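You operate a simulated robot arm through the tools that you are given. There is no shell and no other tool. Be economical: measure what you need, move in short steps, check, and stop when the job is done.

You are at the controls of a simulated robot arm. One attempt, no reset.

## Task
Unlock the cash box, stand the yellow coin roll in the grey tray and lock the box again.
Fine: push the drawer home; the key stays in the lock.
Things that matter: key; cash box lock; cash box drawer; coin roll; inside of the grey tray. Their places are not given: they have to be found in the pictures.

Only the result counts: the job must be done as asked and must still hold three seconds after the hand-in. Knocking over, shifting, dropping, spilling or breaking anything else fails it.

## Robot
A 6-joint arm with a two-finger parallel gripper, fixed in place. Base frame: the origin is at the foot of the arm, x ahead of it, y to its left, z up; the work surface is at about z = 13. Lengths are in mm, angles in rad, forces in N, time in s.
With the tool pointing down near the work surface it reaches from about 120 to 500 mm from the base axis. Its first joint turns from -1.257 to 1.257 rad. Payload 0.65 kg.
The tool frame sits at the grasp point between the pads (the TCP): z along the fingers, y along the line on which they close. The tips reach 25 mm beyond it. The gripper opens to 76 mm. The fingers are 18 mm wide and 10 mm thick; the gripper's body (36 by 78 mm) begins 45 mm behind the TCP.
Orientation is that of the tool frame in the base frame, as a unit quaternion [x, y, z, w]. With the fingers straight down and closing along the base's y, the tool's x points along the base's -x, its y along +y and its z along -z.

## Interface
- The arm moves only by the tool servo_tool. Its argument "steps" is a list of rows, each a list of 3 entries, a list of its own where there are three numbers: the shift along the tool's x, y, z in mm, then the turn, a rotation vector about the tool's x, y, z in rad, then the opening, from 0 (shut) to 1 (fully open). In form: [[[dx, dy, dz], [ax, ay, az], grip], ...]. A call has 1 to 20 rows; each row shifts and turns the commanded pose from where the row before left it, along the tool's axes as they then stand. Rows are played at 5 a second. More than 50 mm and 0.15 rad between two rows, or a gripper value outside its range, and nothing of the call is played. A pose out of reach is approached as far as the arm can. The call stops where the force on the tool passes 40 N (or 10 N more than at its start, if that is more) or the arm is blocked; 0.2 s more then pass. The fingers move at their own pace (about 108 mm/s each) and stop on an object; they squeeze with about 41 N. The grip force told is the motor's: it shows also when the fingers shut on nothing. Time passes only in rows, and 0.2 s behind the last, so rows that do not move let the fingers close. It gives the time, the measured TCP pose, the force on the tool (base axes), the opening and the grip force at its end, in the units of the frame above (readings bear some noise), and new pictures: "pictures" is both (left out), scene, wrist or none.
- Cameras (640 x 400 px; columns grow to the right, rows downward): "scene" is fixed at [68.5, 280.7, 415.1]; the picture's right is [-0.64, -0.77, 0.00], its down [-0.36, 0.30, -0.88] and it looks along [0.68, -0.57, -0.47] (base axes); focal length 214 px, centre (320, 200). "wrist" rides on the gripper at [-28, 0, -45] in the tool frame; the picture's right is [0.00, -1.00, 0.00], its down [0.97, 0.00, -0.24] and it looks along [0.24, 0.00, 0.97] (tool axes); focal length 218 px, centre (320, 200).
- probe_pixels(camera, pixels): for up to 12 pixels [column, row] of the newest picture of that camera ("zoom" is the newest enlarged one), the place [x, y, z] in the base frame of the surface seen there, good to about 3 mm. The clock stands still meanwhile.
- close_up(camera, box): a new picture of the part [left, top, right, bottom] of that camera's present view, enlarged. The clock stands still meanwhile.
- finish_job(): hands the job in; it is judged then, once.

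Go step by step. Measure first, check grasps and placings, and put right what went wrong. The budget is 80 turns and 170 pictures, counting those below and the enlarged ones. Unless the task says otherwise, let go and move clear before handing in, and close with one line.

The tools are called after ">>>" by a JSON object that holds its "fn" and its "kwargs". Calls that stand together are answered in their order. servo_tool: Moves the arm, as the interface text tells. Its arguments: {"type":"object","properties":{"steps":{"type":"array"},"pictures":{"type":"string","enum":["both","scene","wrist","none"]}},"required":["steps"]} The other tools are called the same way: probe_pixels (camera, pixels) gives the place of the surface under pixels of a picture; close_up (camera, box) takes an enlarged picture of a part of a camera's view; finish_job () hands the job in.

At the start:

```text
time: 0.0
ee_pos: [199.9, 183.0, 330.9]
ee_rot: [0.0, 1.0, 0.001, 0.001]
wrist_force: [-0.8, 0.9, 1.6]
width: 75.9
finger_force: 0.0
```

scene: 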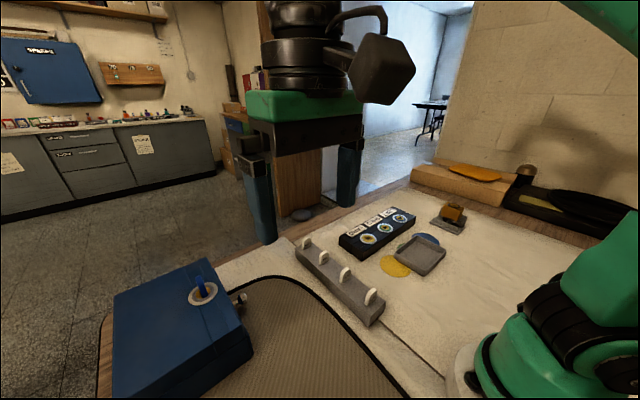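
wrist: 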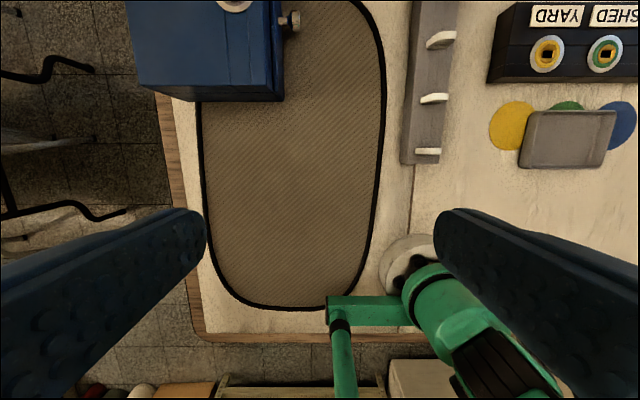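

The scene picture shows a blue cash box near (180,330) with something blue standing at (200,285), a hook rack at (340,285), a dark block with labels at (378,232), and a grey tray at (420,257). I'll enlarge these parts first.

>>> {"fn": "close_up", "kwargs": {"camera": "scene", "box": [100, 240, 290, 400]}}

>>> {"fn": "close_up", "kwargs": {"camera": "scene", "box": [290, 160, 530, 330]}}

>>> {"fn": "close_up", "kwargs": {"camera": "wrist", "box": [120, 0, 320, 125]}}

```text
2.50 times, centred on (195, 320) of scene
```

zoom: 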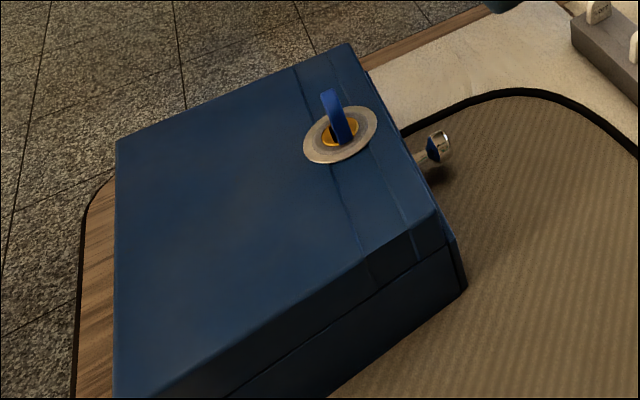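

```text
2.35 times, centred on (410, 245) of scene
```

zoom: 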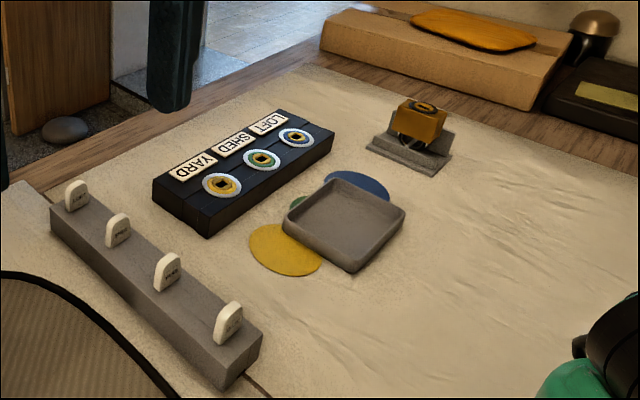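

```text
3.20 times, centred on (220, 62) of wrist
```

zoom: 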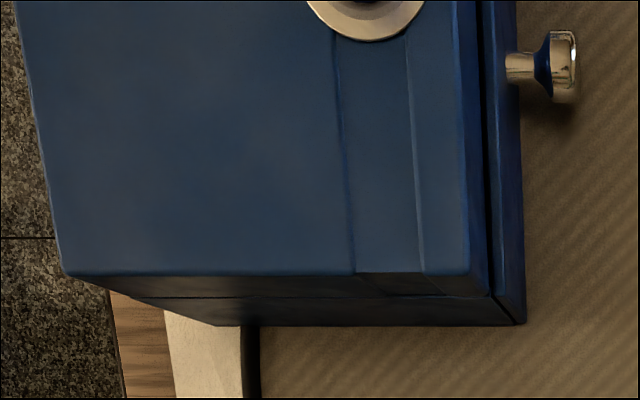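

The blue bow at (200,280) seems to be the key already in the cash box lock, and the drawer knob is at (241,299). I'll measure places now.

>>> {"fn": "probe_pixels", "kwargs": {"camera": "scene", "pixels": [[199, 262], [203, 290], [192, 300], [214, 287], [241, 299], [250, 352], [115, 297], [204, 259], [421, 256], [452, 211], [320, 253], [370, 294]]}}

>>> {"fn": "close_up", "kwargs": {"camera": "scene", "box": [165, 250, 265, 312]}}

>>> {"fn": "close_up", "kwargs": {"camera": "scene", "box": [400, 180, 496, 240]}}

```text
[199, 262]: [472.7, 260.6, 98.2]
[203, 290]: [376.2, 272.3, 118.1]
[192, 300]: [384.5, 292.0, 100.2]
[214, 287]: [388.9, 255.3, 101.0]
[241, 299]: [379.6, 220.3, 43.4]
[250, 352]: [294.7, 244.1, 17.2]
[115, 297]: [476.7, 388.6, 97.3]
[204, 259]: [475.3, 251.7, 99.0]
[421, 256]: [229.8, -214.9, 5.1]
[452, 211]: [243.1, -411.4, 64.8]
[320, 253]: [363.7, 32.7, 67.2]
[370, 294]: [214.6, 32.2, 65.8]
```

```text
6.40 times, centred on (215, 281) of scene
```

zoom: 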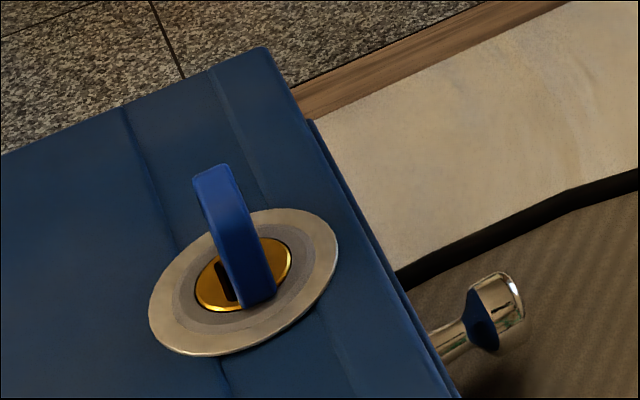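

```text
6.67 times, centred on (448, 210) of scene
```

zoom: 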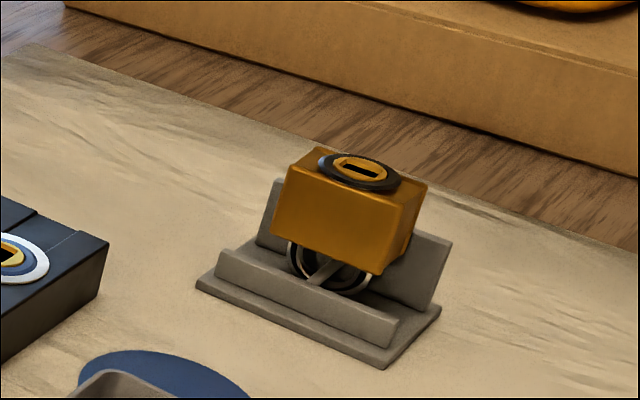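

The key sits upright in the lock at about (380, 272, z 118), and the drawer faces −y with its knob at (380, 220, 43). I'll move above the box for a close look.

>>> {"fn": "servo_tool", "kwargs": {"steps": [[[-36, 14, 20], [0, 0, 0], 1], [[-36, 14, 20], [0, 0, 0], 1], [[-36, 14, 20], [0, 0, 0], 1], [[-36, 15, 20], [0, 0, 0], 1], [[-36, 15, 20], [0, 0, 0], 1], [[0, 0, 0], [0, 0, 0], 1]]}}

```text
time: 1.4
ee_pos: [368.2, 251.6, 236.0]
ee_rot: [0.001, 1.0, 0.0, 0.001]
wrist_force: [-0.3, -0.4, 0.7]
width: 76.2
finger_force: 0.0
out of reach, approached as far as the arm can: row 5
```

scene: 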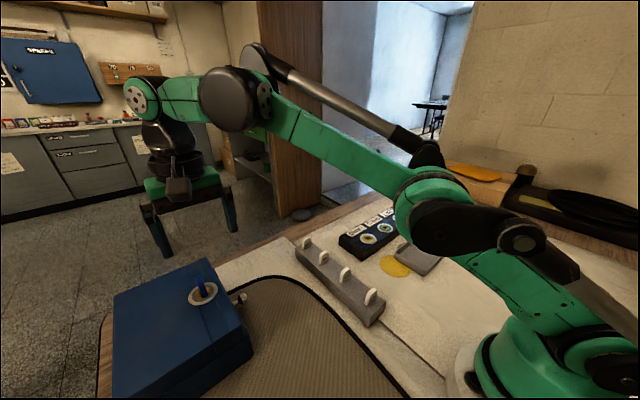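
wrist: 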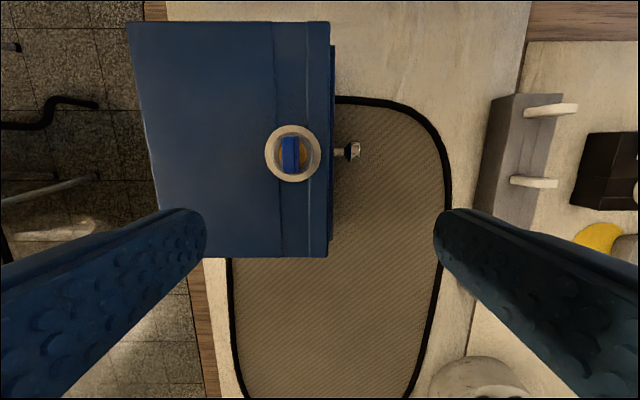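

From the wrist the key bow is at (291,153) with its plate along the picture's vertical (base x), at the lock ring's centre. I'll enlarge and probe it.

>>> {"fn": "close_up", "kwargs": {"camera": "wrist", "box": [250, 110, 378, 190]}}

>>> {"fn": "probe_pixels", "kwargs": {"camera": "wrist", "pixels": [[291, 140], [291, 153], [291, 168], [284, 138], [293, 127], [292, 181], [268, 154], [318, 154], [355, 151], [325, 60], [325, 240], [140, 40]]}}

```text
5.00 times, centred on (314, 150) of wrist
```

zoom: 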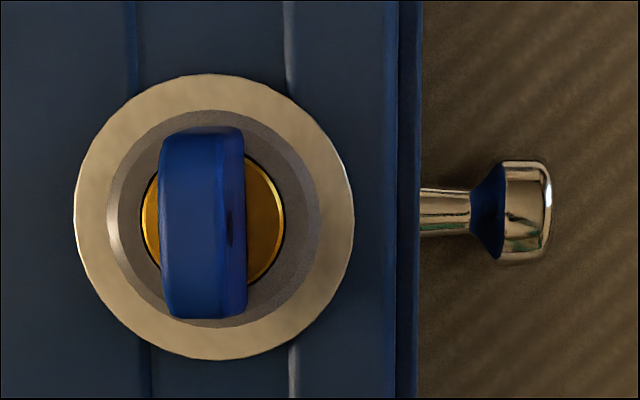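

```text
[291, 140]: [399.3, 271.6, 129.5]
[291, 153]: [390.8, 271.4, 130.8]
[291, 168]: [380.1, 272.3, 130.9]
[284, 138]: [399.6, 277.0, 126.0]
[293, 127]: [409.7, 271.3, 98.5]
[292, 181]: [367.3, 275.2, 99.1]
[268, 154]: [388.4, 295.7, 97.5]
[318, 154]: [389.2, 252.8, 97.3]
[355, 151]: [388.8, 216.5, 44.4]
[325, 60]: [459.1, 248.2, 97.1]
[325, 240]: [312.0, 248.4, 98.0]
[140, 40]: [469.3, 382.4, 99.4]
```

The bow's centre is at about (389, 273.5), top z 131, ~9 mm thick along y, which fits the current finger direction. I'll come down a little while correcting sideways and check the pose.

>>> {"fn": "servo_tool", "kwargs": {"steps": [[[0, 10, 30], [0, 0, 0], 1], [[0, 10, 25], [0, 0, 0], 1], [[0, 0, 0], [0, 0, 0], 1]], "pictures": "wrist"}}

```text
time: 2.2
ee_pos: [369.8, 273.6, 181.0]
ee_rot: [0.0, 1.0, 0.001, 0.0]
wrist_force: [0.1, 0.1, 0.1]
width: 75.8
finger_force: 0.1
```

wrist: 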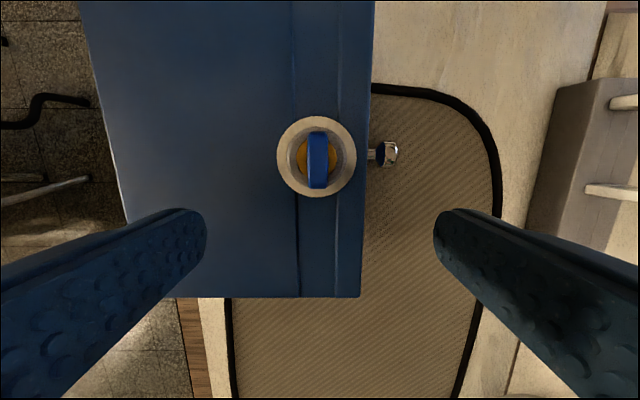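

The pose is (370, 273.6, 181) and the key is at column 317, so it is nearly centred. I'll move to x 389 and down around the bow.

>>> {"fn": "servo_tool", "kwargs": {"steps": [[[-10, 0.5, 20], [0, 0, 0], 1], [[-9.5, 0.5, 20], [0, 0, 0], 0.6], [[0, 0, 12], [0, 0, 0], 0.5], [[0, 0, 0], [0, 0, 0], 0.5]]}}

```text
time: 3.2
ee_pos: [389.8, 272.1, 128.8]
ee_rot: [0.0, 1.0, 0.001, 0.001]
wrist_force: [0.8, -0.3, -0.3]
width: 37.8
finger_force: 0.0
```

scene: 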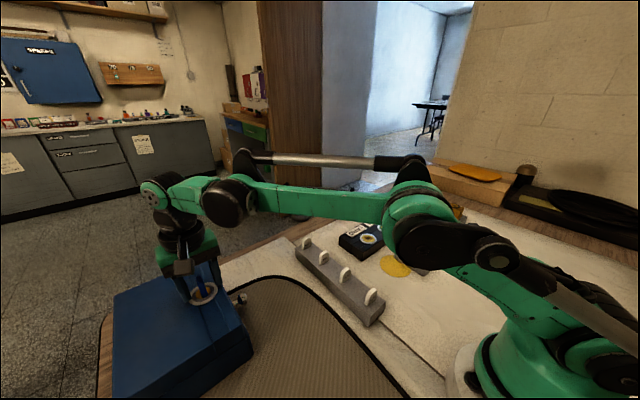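
wrist: 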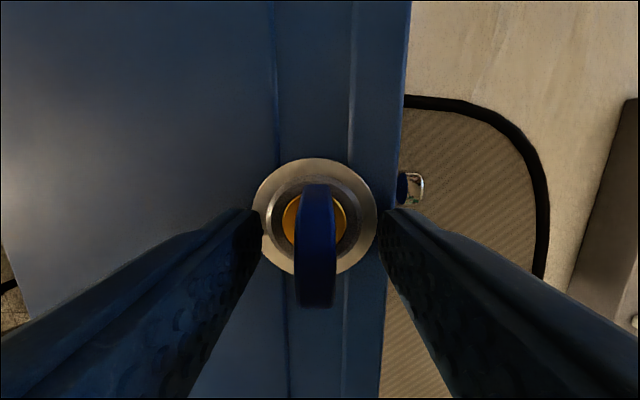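

The bow is between the fingers at column 315, about 1 mm to +y. I'll nudge over and close.

>>> {"fn": "servo_tool", "kwargs": {"steps": [[[0, 1.2, 0], [0, 0, 0], 0.3], [[0, 0, 0], [0, 0, 0], 0.15], [[0, 0, 0], [0, 0, 0], 0], [[0, 0, 0], [0, 0, 0], 0]], "pictures": "wrist"}}

```text
time: 4.2
ee_pos: [389.6, 273.7, 128.9]
ee_rot: [0.0, 1.0, 0.002, 0.001]
wrist_force: [-1.0, 0.0, 0.1]
width: 7.9
finger_force: 30.1
```

wrist: 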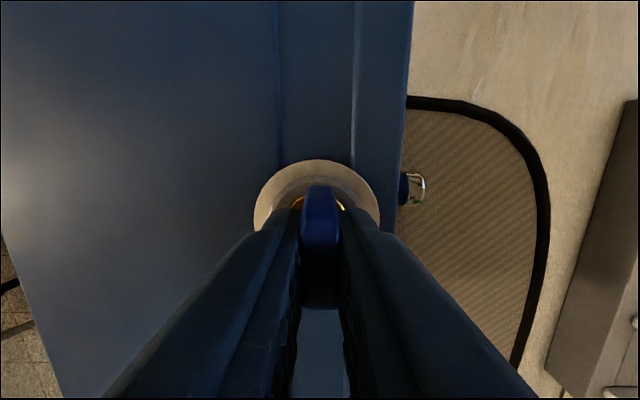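

The key is gripped (width 7.9 mm, no side load). I'll try a small turn clockwise (seen from above) and watch the forces.

>>> {"fn": "servo_tool", "kwargs": {"steps": [[[0, 0, 0], [0, 0, 0.1], 0], [[0, 0, 0], [0, 0, 0.1], 0], [[0, 0, 0], [0, 0, 0.1], 0], [[0, 0, 0], [0, 0, 0], 0]], "pictures": "wrist"}}

```text
time: 5.2
ee_pos: [390.6, 273.6, 129.2]
ee_rot: [0.151, 0.989, 0.002, 0.002]
wrist_force: [0.9, 7.5, -1.5]
width: 7.8
finger_force: 30.1
```

wrist: 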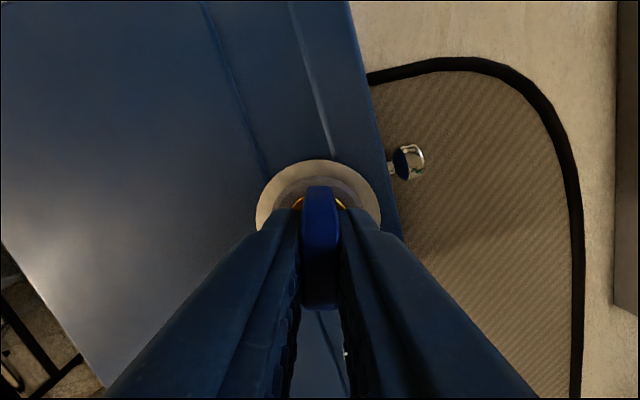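

The bow turns with the fingers (still aligned at 320,220) with only 7.5 N sideways. I'll keep turning in the same direction.

>>> {"fn": "servo_tool", "kwargs": {"steps": [[[0, 0, 0], [0, 0, 0.12], 0], [[0, 0, 0], [0, 0, 0.12], 0], [[0, 0, 0], [0, 0, 0.12], 0], [[0, 0, 0], [0, 0, 0], 0]], "pictures": "wrist"}}

```text
time: 6.2
ee_pos: [390.8, 274.1, 129.0]
ee_rot: [0.326, 0.945, 0.0, 0.002]
wrist_force: [1.7, 8.4, 1.1]
width: 7.7
finger_force: 30.2
```

wrist: 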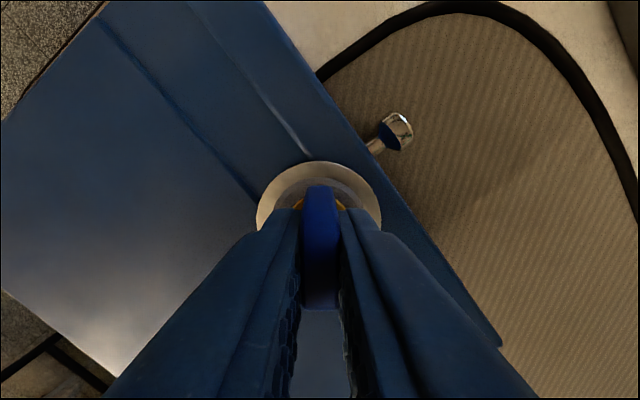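

The key has turned 0.66 rad and the force stays low. I'll carry on towards a quarter turn.

>>> {"fn": "servo_tool", "kwargs": {"steps": [[[0, 0, 0], [0, 0, 0.12], 0], [[0, 0, 0], [0, 0, 0.12], 0], [[0, 0, 0], [0, 0, 0.12], 0], [[0, 0, 0], [0, 0, 0.12], 0], [[0, 0, 0], [0, 0, 0.12], 0], [[0, 0, 0], [0, 0, 0], 0]], "pictures": "wrist"}}

```text
time: 7.6
ee_pos: [388.8, 275.0, 128.5]
ee_rot: [0.591, 0.807, 0.002, -0.001]
wrist_force: [2.6, 8.8, 0.5]
width: 7.8
finger_force: 29.9
```

wrist: 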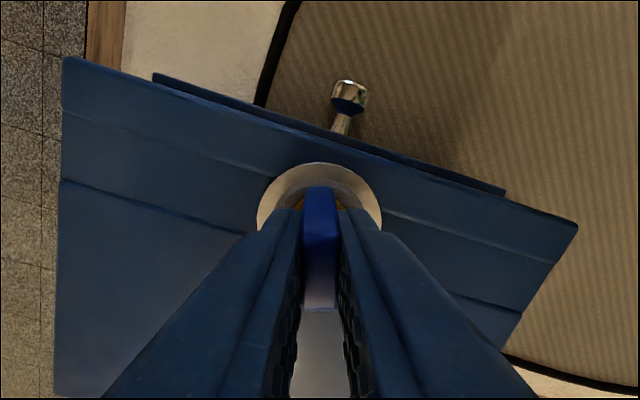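

Now 1.26 rad turned, still easy. I'll continue to a quarter turn and slightly on to feel for a stop.

>>> {"fn": "servo_tool", "kwargs": {"steps": [[[0, 0, 0], [0, 0, 0.1], 0], [[0, 0, 0], [0, 0, 0.1], 0], [[0, 0, 0], [0, 0, 0.1], 0], [[0, 0, 0], [0, 0, 0], 0]]}}

```text
time: 8.6
ee_pos: [390.2, 273.3, 129.3]
ee_rot: [0.704, 0.71, 0.001, 0.0]
wrist_force: [4.2, 6.4, 0.2]
width: 7.7
finger_force: 29.5
```

scene: 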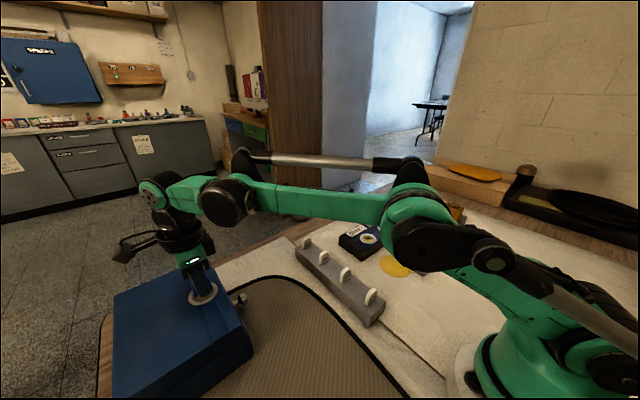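
wrist: 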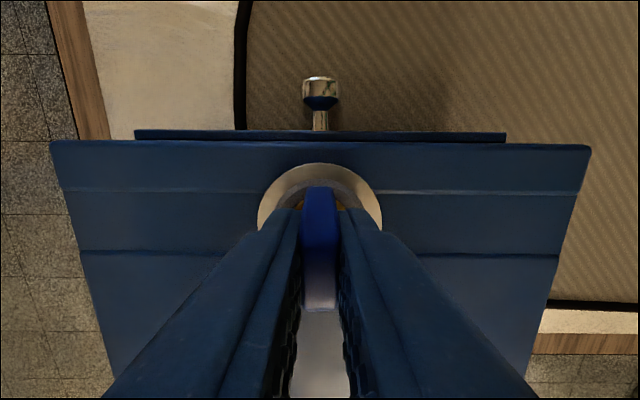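

The key now stands at 90° (plate along y). I'll turn 0.15 further to feel for a stop.

>>> {"fn": "servo_tool", "kwargs": {"steps": [[[0, 0, 0], [0, 0, 0.08], 0], [[0, 0, 0], [0, 0, 0.07], 0], [[0, 0, 0], [0, 0, 0], 0]], "pictures": "wrist"}}

```text
time: 9.4
ee_pos: [389.1, 274.0, 128.8]
ee_rot: [0.755, 0.655, 0.001, 0.0]
wrist_force: [4.6, 6.4, 4.9]
width: 8.0
finger_force: 29.8
```

wrist: 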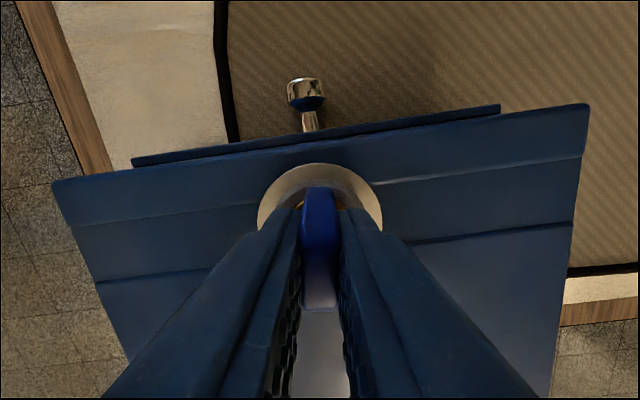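

At 1.71 rad there is still no clear stop. I'll let go to see where the key really stands.

>>> {"fn": "servo_tool", "kwargs": {"steps": [[[0, 0, 0], [0, 0, 0], 0.5], [[0, 0, 0], [0, 0, 0], 0.5], [[0, 0, -30], [0, 0, 0], 0.5], [[0, 0, 0], [0, 0, 0], 0.5]], "pictures": "wrist"}}

```text
time: 10.4
ee_pos: [391.0, 274.4, 159.7]
ee_rot: [0.755, 0.656, 0.001, 0.0]
wrist_force: [-0.2, 0.9, 0.5]
width: 38.0
finger_force: 0.1
```

wrist: 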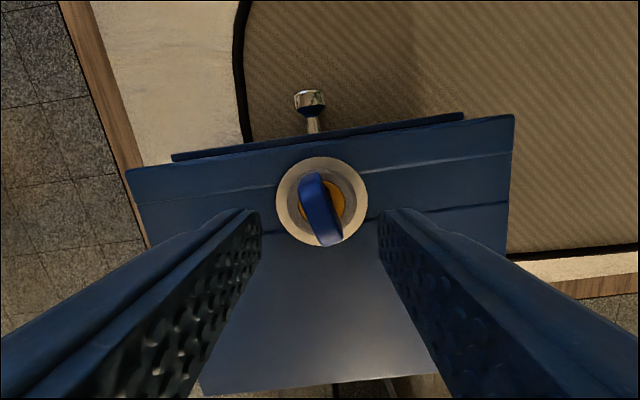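

The key came loose slightly turned back relative to the fingers (bow from (312,180) to (330,240)). I'll enlarge to measure its angle.

>>> {"fn": "close_up", "kwargs": {"camera": "wrist", "box": [250, 140, 394, 230]}}

>>> {"fn": "close_up", "kwargs": {"camera": "wrist", "box": [240, 80, 480, 230]}}

>>> {"fn": "close_up", "kwargs": {"camera": "scene", "box": [165, 250, 265, 312]}}

```text
4.44 times, centred on (322, 185) of wrist
```

zoom: 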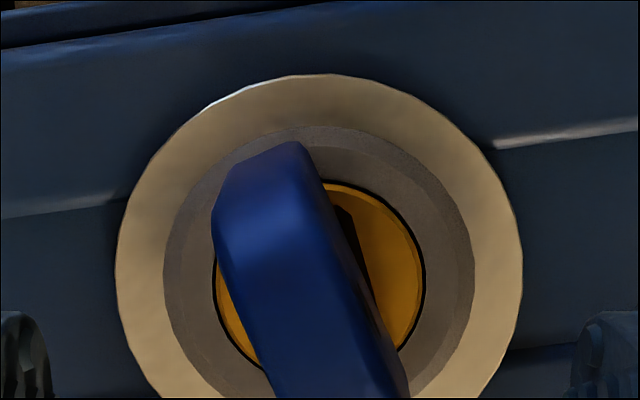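

```text
2.67 times, centred on (360, 155) of wrist
```

zoom: 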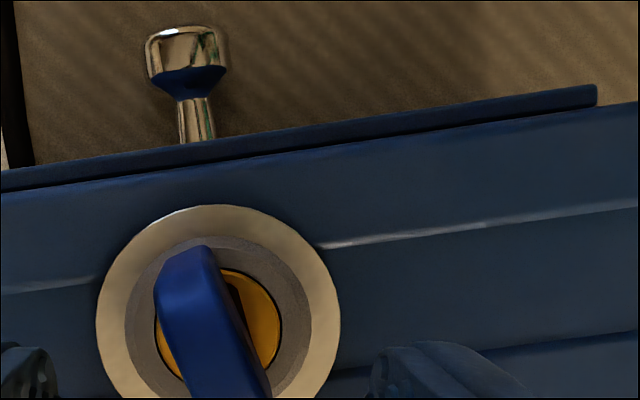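

```text
6.40 times, centred on (215, 281) of scene
```

zoom: 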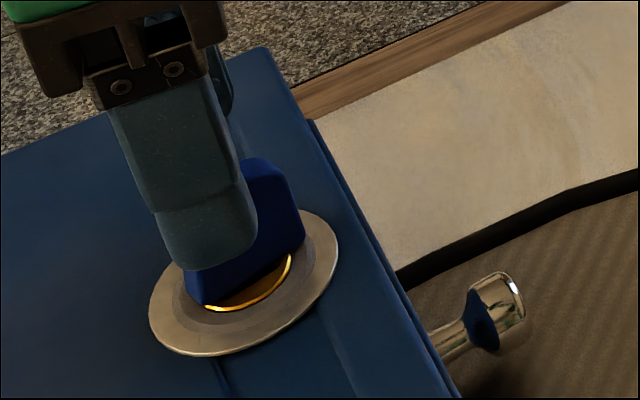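

The key stands at about 80° now, roughly across the box. I'll square the tool to a quarter turn and move over the knob to measure it.

>>> {"fn": "servo_tool", "kwargs": {"steps": [[[0, 0, -20], [0, 0, 0], 0.5], [[0, 0, 0], [0, 0, -0.14], 0.6], [[-28, 0, 0], [0, 0, 0], 0.6], [[-28, 0, 0], [0, 0, 0], 0.6], [[0, 0, 0], [0, 0, 0], 0.6]]}}

```text
time: 11.6
ee_pos: [385.8, 215.3, 177.6]
ee_rot: [0.707, 0.707, 0.001, 0.0]
wrist_force: [-0.5, 0.1, -0.2]
width: 45.6
finger_force: 0.0
out of reach, approached as far as the arm can: row 1
```

scene: 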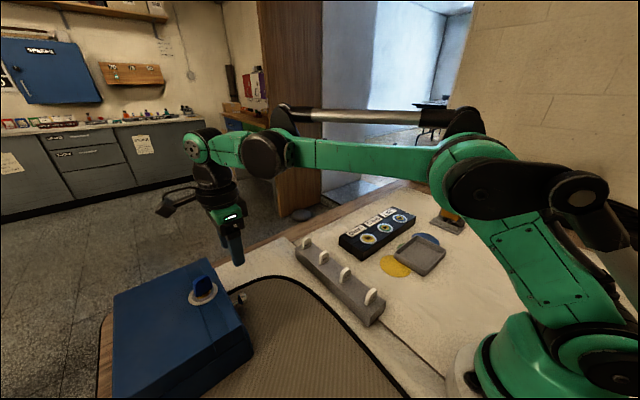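
wrist: 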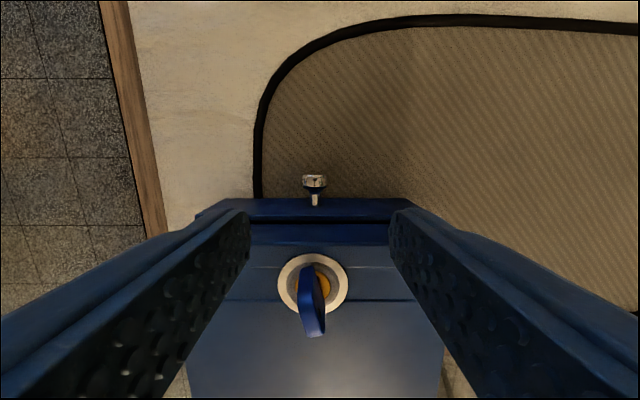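

>>> {"fn": "close_up", "kwargs": {"camera": "wrist", "box": [240, 140, 400, 240]}}

>>> {"fn": "probe_pixels", "kwargs": {"camera": "wrist", "pixels": [[315, 183], [315, 191], [315, 201], [304, 181], [326, 181], [316, 176], [260, 205], [260, 217], [260, 235], [220, 130], [260, 180], [316, 330]]}}

```text
4.00 times, centred on (320, 190) of wrist
```

zoom: 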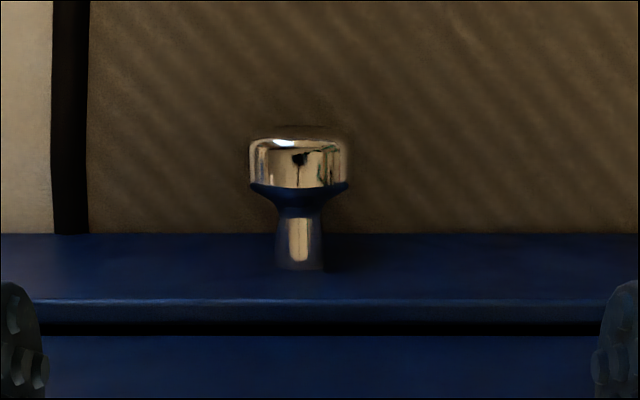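

```text
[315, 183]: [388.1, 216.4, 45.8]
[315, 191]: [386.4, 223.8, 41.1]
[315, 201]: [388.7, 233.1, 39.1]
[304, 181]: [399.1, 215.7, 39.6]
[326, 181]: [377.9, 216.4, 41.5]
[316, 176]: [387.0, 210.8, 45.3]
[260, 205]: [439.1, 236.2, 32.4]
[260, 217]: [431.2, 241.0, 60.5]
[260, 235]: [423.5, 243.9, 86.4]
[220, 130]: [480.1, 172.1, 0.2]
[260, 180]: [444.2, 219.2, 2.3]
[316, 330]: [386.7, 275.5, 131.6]
```

The knob's head spans y 211–224 and x 378–399 with its top at z 46. I'll go down over it with the fingers on either side.

>>> {"fn": "servo_tool", "kwargs": {"steps": [[[0, 2.5, 40], [0, 0, 0], 0.7], [[0, 0, 40], [0, 0, 0], 0.7], [[0, 0, 35], [0, 0, 0], 0.7], [[0, 0, 17], [0, 0, 0], 0.7], [[0, 0, 0], [0, 0, 0], 0.7]]}}

```text
time: 12.8
ee_pos: [389.0, 215.0, 45.1]
ee_rot: [0.707, 0.707, 0.001, 0.0]
wrist_force: [2.2, 1.4, 0.0]
width: 53.1
finger_force: 0.0
```

scene: 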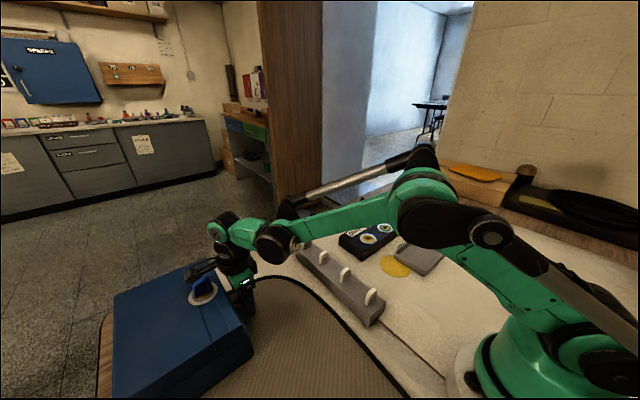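
wrist: 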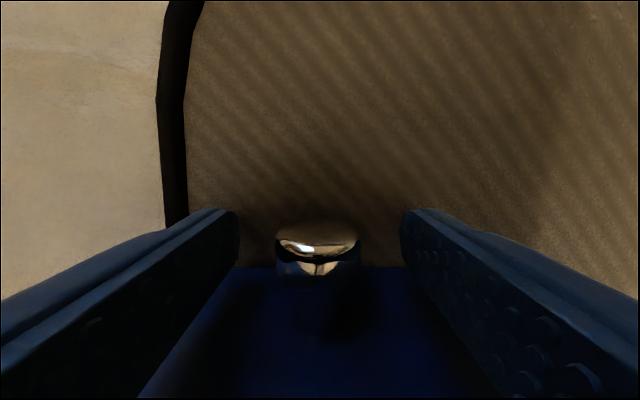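

The knob at (317,250) is centred between the fingers. I'll close and pull gently by a few mm.

>>> {"fn": "servo_tool", "kwargs": {"steps": [[[0, 0, 0], [0, 0, 0], 0.1], [[0, 0, 0], [0, 0, 0], 0], [[0, 0, 0], [0, 0, 0], 0], [[-3, 0, 0], [0, 0, 0], 0], [[-3, 0, 0], [0, 0, 0], 0], [[0, 0, 0], [0, 0, 0], 0]], "pictures": "none"}}

```text
time: 14.2
ee_pos: [390.1, 209.6, 45.0]
ee_rot: [0.707, 0.707, 0.003, 0.001]
wrist_force: [11.0, 1.1, 14.5]
width: 23.2
finger_force: 39.6
```

The tool moved about 6 mm with only 1 N along y, so either the drawer is open or the grip slides. I'll pull 24 mm more and look.

>>> {"fn": "servo_tool", "kwargs": {"steps": [[[-8, 0, 0], [0, 0, 0], 0], [[-8, 0, 0], [0, 0, 0], 0], [[-8, 0, 0], [0, 0, 0], 0], [[0, 0, 0], [0, 0, 0], 0]]}}

```text
time: 15.2
ee_pos: [390.5, 185.9, 44.9]
ee_rot: [0.707, 0.707, 0.002, 0.0]
wrist_force: [16.6, 0.3, 27.9]
width: 23.1
finger_force: 39.0
```

scene: 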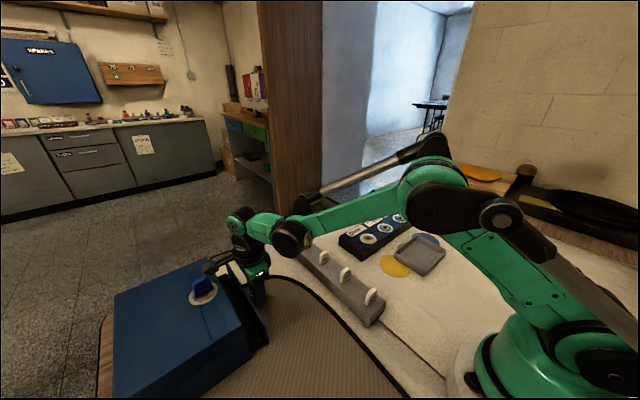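
wrist: 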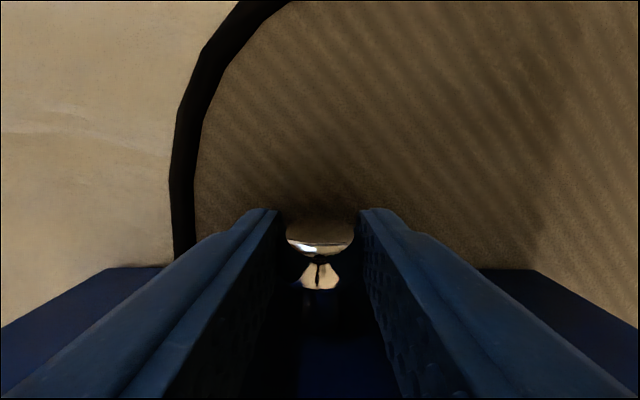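

The drawer is sliding out (dark front at (258,330) has moved). An upward force of 28 N is building, so I'll ease the tool up a little while pulling on.

>>> {"fn": "servo_tool", "kwargs": {"steps": [[[0, -0.7, -1.5], [0, 0, 0], 0], [[-8, 0, 0], [0, 0, 0], 0], [[-8, 0, 0], [0, 0, 0], 0], [[-8, 0, 0], [0, 0, 0], 0], [[0, 0, 0], [0, 0, 0], 0]]}}

```text
time: 16.4
ee_pos: [389.2, 161.5, 47.1]
ee_rot: [0.707, 0.707, 0.001, 0.001]
wrist_force: [-4.9, -0.1, 0.5]
width: 23.0
finger_force: 39.2
```

scene: 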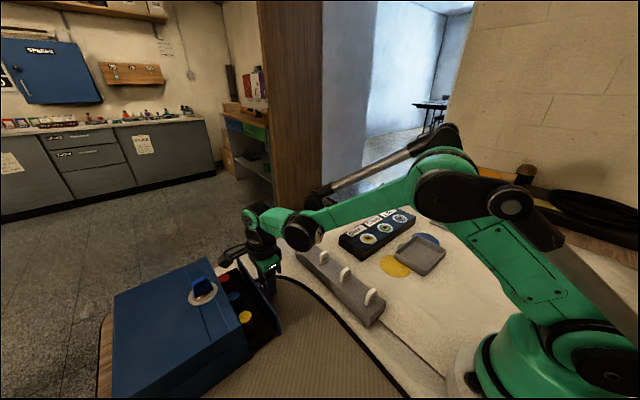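
wrist: 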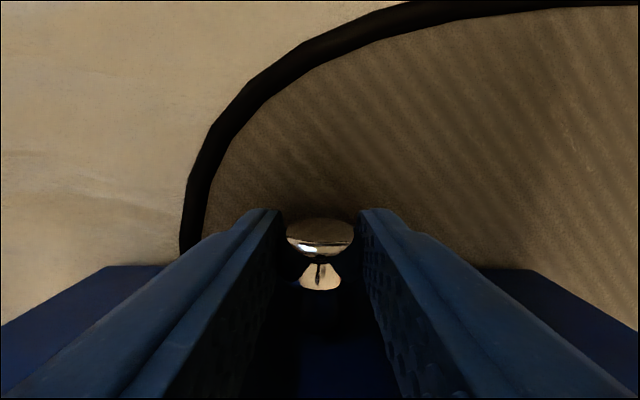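

The rolls are appearing: red near (225,280), yellow near (246,317). I'll pull a bit further for clearance.

>>> {"fn": "servo_tool", "kwargs": {"steps": [[[-7, 0, 0], [0, 0, 0], 0], [[-7, 0, 0], [0, 0, 0], 0], [[0, 0, 0], [0, 0, 0], 0]], "pictures": "scene"}}

>>> {"fn": "close_up", "kwargs": {"camera": "scene", "box": [180, 250, 308, 360]}}

```text
time: 17.2
ee_pos: [387.4, 145.9, 46.3]
ee_rot: [0.707, 0.707, 0.002, 0.0]
wrist_force: [-5.8, 0.1, -0.3]
width: 22.9
finger_force: 38.9
```

scene: 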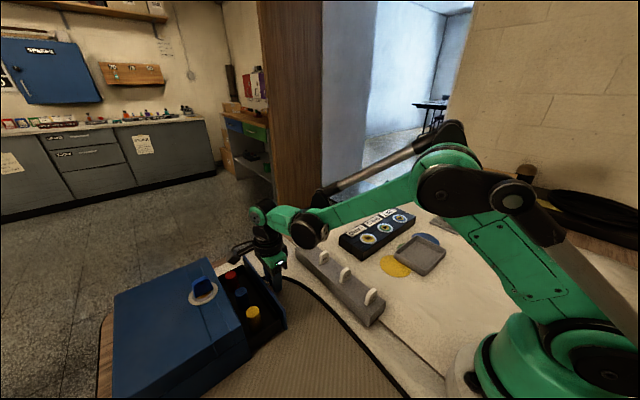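

```text
3.64 times, centred on (244, 305) of scene
```

zoom: 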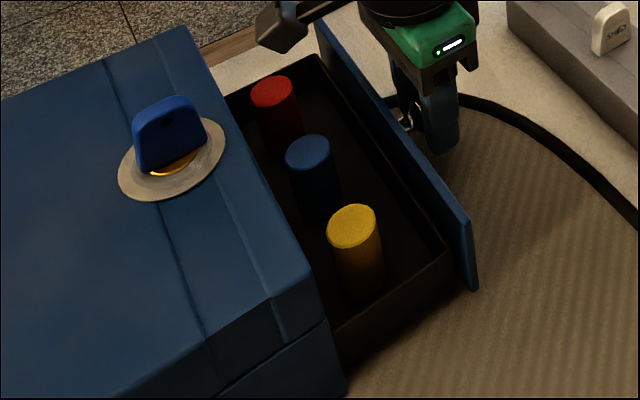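

Three rolls stand in the open drawer, the yellow at (254,312). I'll measure them.

>>> {"fn": "probe_pixels", "kwargs": {"camera": "scene", "pixels": [[252, 312], [248, 311], [258, 310], [253, 316], [254, 326], [239, 292], [231, 275], [270, 333], [258, 337], [274, 318], [250, 331], [272, 305]]}}

```text
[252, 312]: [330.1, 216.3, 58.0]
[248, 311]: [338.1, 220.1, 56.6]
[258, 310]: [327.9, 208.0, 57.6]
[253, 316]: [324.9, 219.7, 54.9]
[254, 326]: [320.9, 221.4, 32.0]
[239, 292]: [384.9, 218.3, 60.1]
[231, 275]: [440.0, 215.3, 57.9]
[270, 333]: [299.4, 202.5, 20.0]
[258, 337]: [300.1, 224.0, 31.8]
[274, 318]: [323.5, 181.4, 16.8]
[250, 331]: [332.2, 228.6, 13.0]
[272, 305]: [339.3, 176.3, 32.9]
```

The yellow roll's centre is about (330, 214.5), top z 58. I'll release the knob, rise, and look from above the roll.

>>> {"fn": "servo_tool", "kwargs": {"steps": [[[0, 0, 0], [0, 0, 0], 0.6], [[0, 0, 0], [0, 0, 0], 0.6], [[0, 0, -40], [0, 0, 0], 0.6], [[0, 0, -40], [0, 0, 0], 0.6], [[30, -28, 0], [0, 0, 0], 0.6], [[38, -29, 0], [0, 0, 0], 0.6], [[0, 0, 0], [0, 0, 0], 0.6]], "pictures": "wrist"}}

```text
time: 18.8
ee_pos: [331.9, 215.8, 125.5]
ee_rot: [0.708, 0.706, 0.002, -0.001]
wrist_force: [0.2, 0.1, -0.2]
width: 45.6
finger_force: 0.0
```

wrist: 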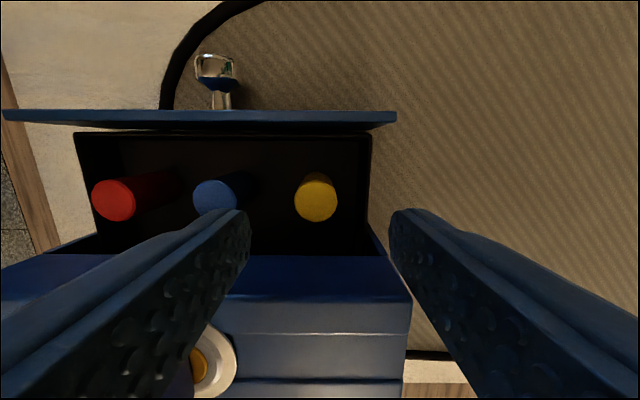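

The yellow roll's top is at (316,200), nearly centred. I'll probe it and the drawer walls precisely.

>>> {"fn": "probe_pixels", "kwargs": {"camera": "wrist", "pixels": [[317, 201], [299, 201], [334, 201], [317, 186], [317, 217], [369, 165], [369, 200], [345, 230], [385, 119], [240, 165], [214, 196], [117, 201]]}}

```text
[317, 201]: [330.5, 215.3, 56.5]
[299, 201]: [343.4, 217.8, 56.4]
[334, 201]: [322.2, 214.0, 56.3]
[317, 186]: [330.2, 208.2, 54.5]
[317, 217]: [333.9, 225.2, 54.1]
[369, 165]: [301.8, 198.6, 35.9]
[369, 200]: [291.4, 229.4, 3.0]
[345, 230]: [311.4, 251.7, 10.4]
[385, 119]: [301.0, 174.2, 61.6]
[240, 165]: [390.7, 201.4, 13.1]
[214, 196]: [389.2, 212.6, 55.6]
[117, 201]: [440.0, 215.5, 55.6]
```

The roll's centre is (332, 216), ⌀21, and the drawer wall top is at z 36, x ≈ 303. I'll narrow the gripper and go down to z 60.

>>> {"fn": "servo_tool", "kwargs": {"steps": [[[0, 0, 20], [0, 0, 0], 0.44], [[0, 0, 15], [0, 0, 0], 0.44], [[0, 0, 15], [0, 0, 0], 0.44], [[0, 0, 15], [0, 0, 0], 0.44], [[0, 0, 0], [0, 0, 0], 0.44]]}}

```text
time: 20.0
ee_pos: [331.0, 216.5, 61.3]
ee_rot: [0.707, 0.707, 0.001, 0.001]
wrist_force: [-0.2, 0.7, 0.0]
width: 33.2
finger_force: 0.0
```

scene: 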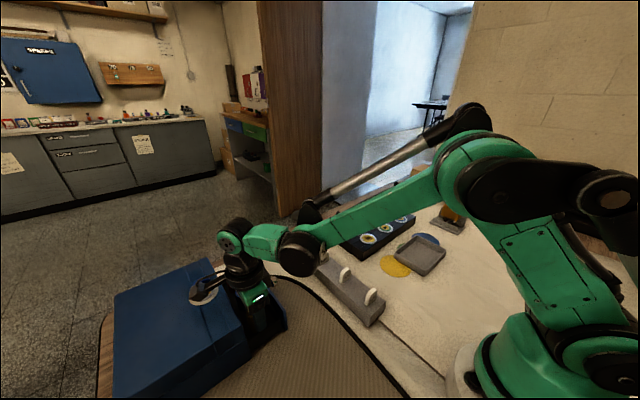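
wrist: 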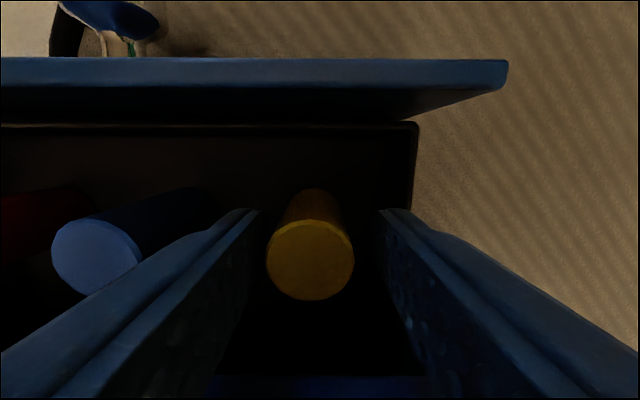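

The roll at (310,260) is between the fingers, about 1.5 mm to +x. I'll nudge, close, and lift it slightly.

>>> {"fn": "servo_tool", "kwargs": {"steps": [[[0, 1.5, 2], [0, 0, 0], 0.4], [[0, 0, 0], [0, 0, 0], 0.2], [[0, 0, 0], [0, 0, 0], 0], [[0, 0, 0], [0, 0, 0], 0], [[0, 0, -15], [0, 0, 0], 0], [[0, 0, 0], [0, 0, 0], 0]], "pictures": "wrist"}}

```text
time: 21.4
ee_pos: [331.9, 214.8, 74.7]
ee_rot: [0.707, 0.707, 0.001, 0.0]
wrist_force: [0.9, 0.3, -0.3]
width: 23.0
finger_force: 39.4
```

wrist: 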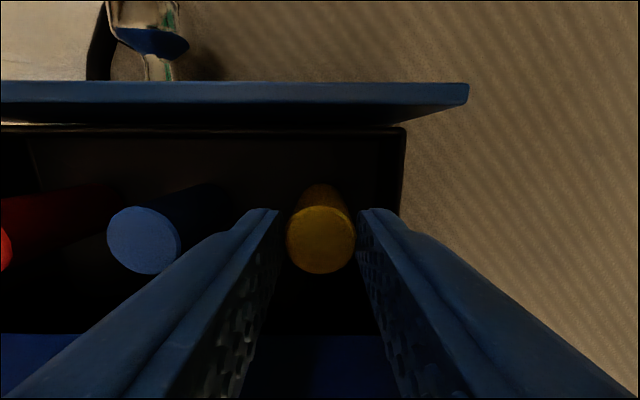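

The roll's top looks as far away as before the lift, so I'm not sure it came along. I'll check in enlarged pictures.

>>> {"fn": "servo_tool", "kwargs": {"steps": [[[0, 0, 0], [0, 0, 0], 0]], "pictures": "scene"}}

>>> {"fn": "close_up", "kwargs": {"camera": "scene", "box": [200, 250, 312, 350]}}

>>> {"fn": "probe_pixels", "kwargs": {"camera": "wrist", "pixels": [[320, 245], [292, 240], [350, 240], [320, 212], [270, 225], [374, 225], [320, 190]]}}

```text
time: 21.8
ee_pos: [332.5, 214.1, 75.0]
ee_rot: [0.707, 0.707, 0.001, 0.0]
wrist_force: [-0.1, 0.1, 1.9]
width: 22.7
finger_force: 39.3
```

scene: 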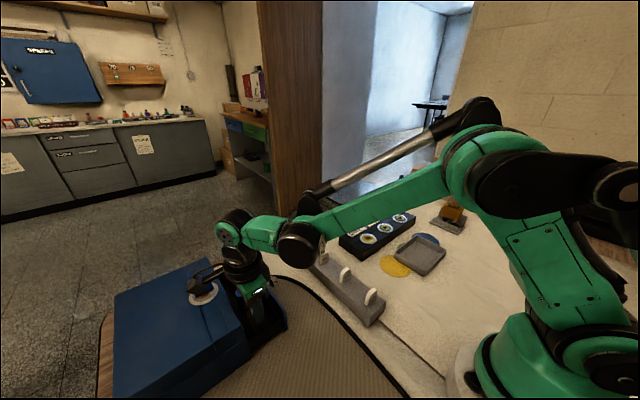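

```text
4.00 times, centred on (256, 300) of scene
```

zoom: 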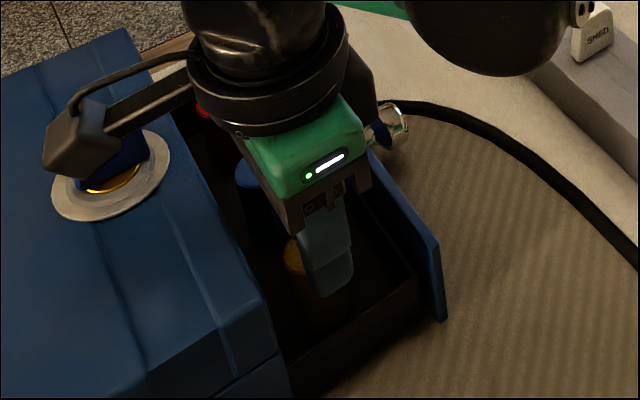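

```text
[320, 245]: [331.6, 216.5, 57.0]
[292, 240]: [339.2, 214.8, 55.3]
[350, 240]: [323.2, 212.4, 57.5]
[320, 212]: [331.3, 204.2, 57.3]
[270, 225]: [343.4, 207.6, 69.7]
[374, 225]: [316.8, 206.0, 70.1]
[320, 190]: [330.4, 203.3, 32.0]
```

The roll stayed (top still z 57) while the fingers slid up on it. I'll open slightly, grip deeper at z ≈ 47, and lift slowly while watching the force.

>>> {"fn": "servo_tool", "kwargs": {"steps": [[[0, 0, 0], [0, 0, 0], 0.39], [[0, 0, 10], [0, 0, 0], 0.39], [[0, 0, 10], [0, 0, 0], 0.39], [[0, 0, 8], [0, 0, 0], 0.39], [[0, 0, 0], [0, 0, 0], 0.1], [[0, 0, 0], [0, 0, 0], 0], [[0, 0, 0], [0, 0, 0], 0]], "pictures": "wrist"}}

```text
time: 23.4
ee_pos: [332.4, 214.6, 45.9]
ee_rot: [0.707, 0.707, 0.001, 0.0]
wrist_force: [-0.6, -0.2, 1.1]
width: 22.6
finger_force: 39.2
```

wrist: 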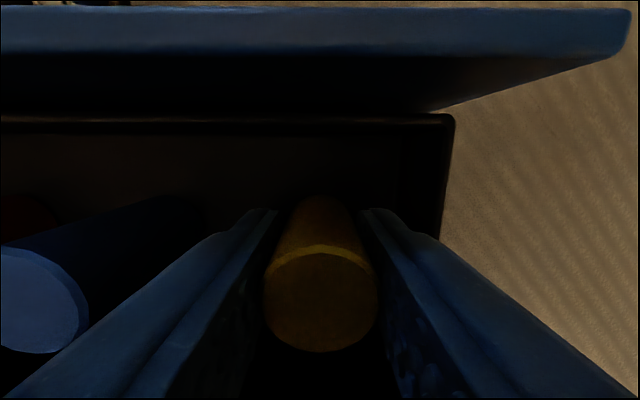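

The roll now reaches well up between the pads (width 22.6). I'll lift slowly.

>>> {"fn": "servo_tool", "kwargs": {"steps": [[[0, 0, -2], [0, 0, 0], 0], [[0, 0, -2], [0, 0, 0], 0], [[0, 0, -2], [0, 0, 0], 0], [[0, 0, -2], [0, 0, 0], 0], [[0, 0, -2], [0, 0, 0], 0]], "pictures": "wrist"}}

```text
time: 24.6
ee_pos: [333.0, 215.1, 57.5]
ee_rot: [0.708, 0.706, 0.002, 0.0]
wrist_force: [1.0, 0.2, -1.2]
width: 22.9
finger_force: 39.2
```

wrist: 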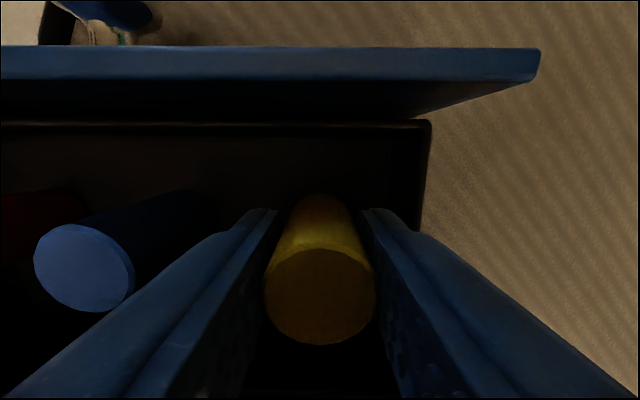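

The roll now keeps its size in the picture (top at (320,298)), so it's coming up. I'll lift further in modest steps.

>>> {"fn": "servo_tool", "kwargs": {"steps": [[[0, 0, -6], [0, 0, 0], 0], [[0, 0, -8], [0, 0, 0], 0], [[0, 0, -10], [0, 0, 0], 0], [[0, 0, -12], [0, 0, 0], 0], [[0, 0, -12], [0, 0, 0], 0], [[0, 0, -12], [0, 0, 0], 0], [[0, 0, -12], [0, 0, 0], 0], [[0, 0, 0], [0, 0, 0], 0]]}}

>>> {"fn": "close_up", "kwargs": {"camera": "scene", "box": [180, 210, 308, 330]}}

>>> {"fn": "close_up", "kwargs": {"camera": "scene", "box": [330, 200, 490, 300]}}

>>> {"fn": "probe_pixels", "kwargs": {"camera": "scene", "pixels": [[419, 254], [404, 253], [430, 268], [438, 251], [414, 238], [396, 267], [445, 252], [423, 276], [397, 250], [418, 233], [350, 275], [385, 215]]}}

```text
time: 26.4
ee_pos: [333.8, 215.8, 129.6]
ee_rot: [0.707, 0.708, 0.001, 0.0]
wrist_force: [-0.2, 0.8, -0.6]
width: 22.8
finger_force: 39.7
```

scene: 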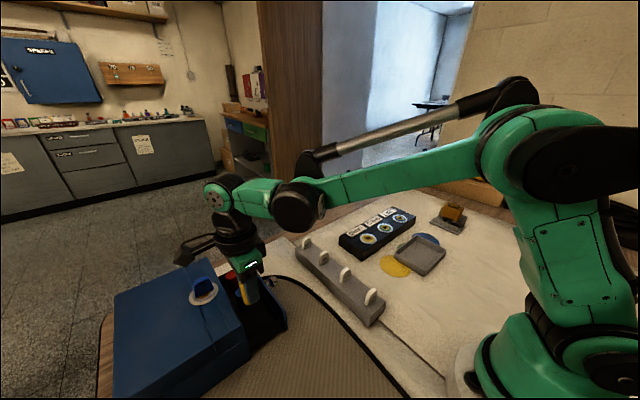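
wrist: 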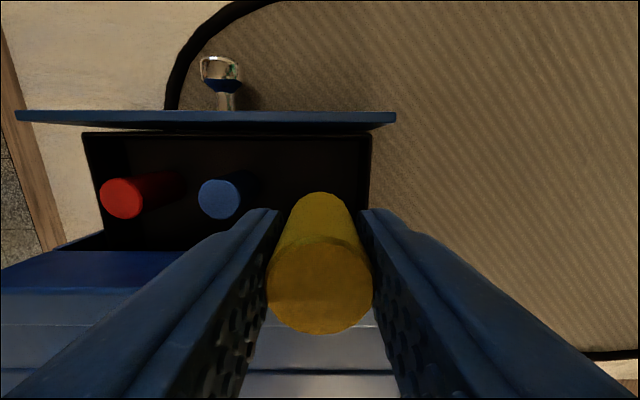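

```text
3.33 times, centred on (244, 270) of scene
```

zoom: 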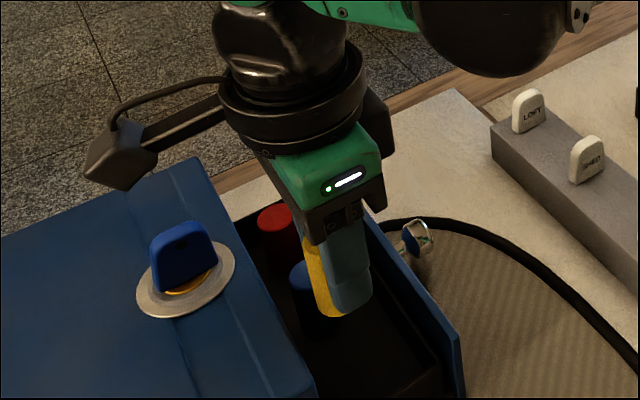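

```text
4.00 times, centred on (410, 250) of scene
```

zoom: 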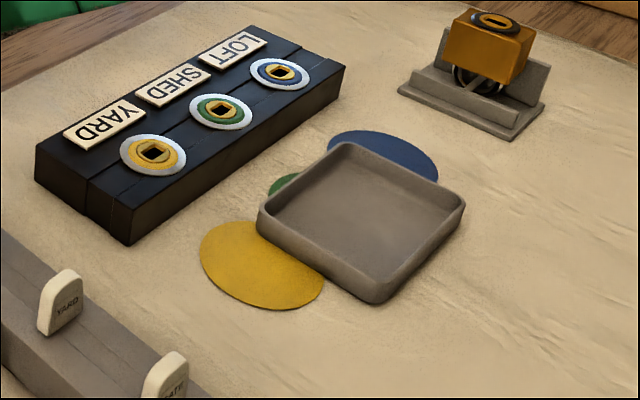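

```text
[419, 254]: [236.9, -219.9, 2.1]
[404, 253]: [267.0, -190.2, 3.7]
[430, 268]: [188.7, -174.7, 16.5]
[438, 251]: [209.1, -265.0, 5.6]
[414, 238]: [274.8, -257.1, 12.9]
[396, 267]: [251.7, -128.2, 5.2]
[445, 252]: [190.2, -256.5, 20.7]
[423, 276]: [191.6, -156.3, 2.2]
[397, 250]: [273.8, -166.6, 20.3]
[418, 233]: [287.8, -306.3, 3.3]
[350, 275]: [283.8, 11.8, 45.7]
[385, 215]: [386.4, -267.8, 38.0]
```

The roll is held upright between the pads (wrist (320,285)), about 31 mm of it below the TCP. The tray is centred near (232, −213), so I'll lift a bit and carry it over there.

>>> {"fn": "servo_tool", "kwargs": {"steps": [[[0, 0, -15], [0, 0, 0], 0], [[0, 0, -10], [0, 0, 0], 0], [[-15, -3.6, 0], [0, 0, 0], 0], [[-28, -6.7, 0], [0, 0, 0], 0], [[-28, -6.7, 0], [0, 0, 0], 0], [[-28, -6.7, 0], [0, 0, 0], 0], [[-28, -6.7, 0], [0, 0, 0], 0], [[-28, -6.7, 0], [0, 0, 0], 0], [[-28, -6.7, 0], [0, 0, 0], 0], [[-28, -6.7, 0], [0, 0, 0], 0], [[-28, -6.7, 0], [0, 0, 0], 0], [[-28, -6.7, 0], [0, 0, 0], 0], [[-28, -6.7, 0], [0, 0, 0], 0], [[-28, -6.7, 0], [0, 0, 0], 0], [[-28, -6.7, 0], [0, 0, 0], 0], [[-28, -6.7, 0], [0, 0, 0], 0], [[-28, -6.7, 0], [0, 0, 0], 0], [[-15, -3.6, 0], [0, 0, 0], 0], [[-8, -1, 0], [0, 0, 0], 0], [[0, 0, 0], [0, 0, 0], 0]]}}

```text
time: 30.6
ee_pos: [230.2, -215.8, 153.2]
ee_rot: [0.707, 0.707, 0.001, 0.0]
wrist_force: [-0.7, 0.5, -1.5]
width: 22.4
finger_force: 39.3
```

scene: 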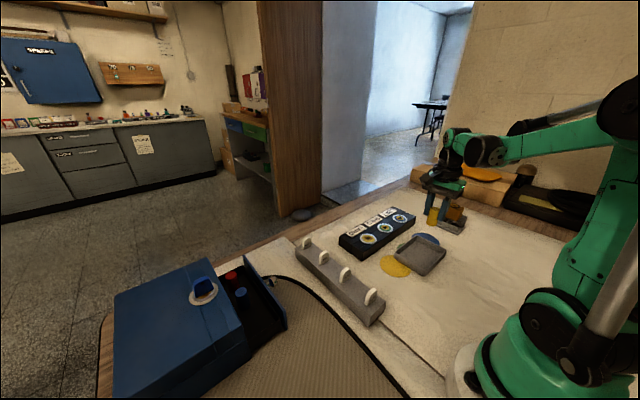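
wrist: 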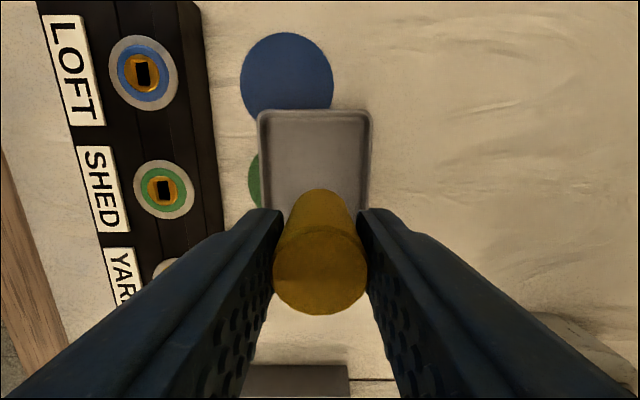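

>>> {"fn": "probe_pixels", "kwargs": {"camera": "wrist", "pixels": [[261, 150], [368, 150], [315, 112], [315, 150], [290, 150], [345, 150], [280, 180], [315, 122], [263, 200], [365, 203], [300, 372], [430, 150]]}}

```text
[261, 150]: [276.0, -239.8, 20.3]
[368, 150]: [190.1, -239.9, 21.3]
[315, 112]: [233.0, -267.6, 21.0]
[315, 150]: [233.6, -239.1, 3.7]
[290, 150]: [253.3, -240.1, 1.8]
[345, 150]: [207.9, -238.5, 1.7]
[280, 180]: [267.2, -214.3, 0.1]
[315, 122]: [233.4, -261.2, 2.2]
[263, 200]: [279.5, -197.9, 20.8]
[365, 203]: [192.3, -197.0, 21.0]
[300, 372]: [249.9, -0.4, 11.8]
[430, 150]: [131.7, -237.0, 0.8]
```

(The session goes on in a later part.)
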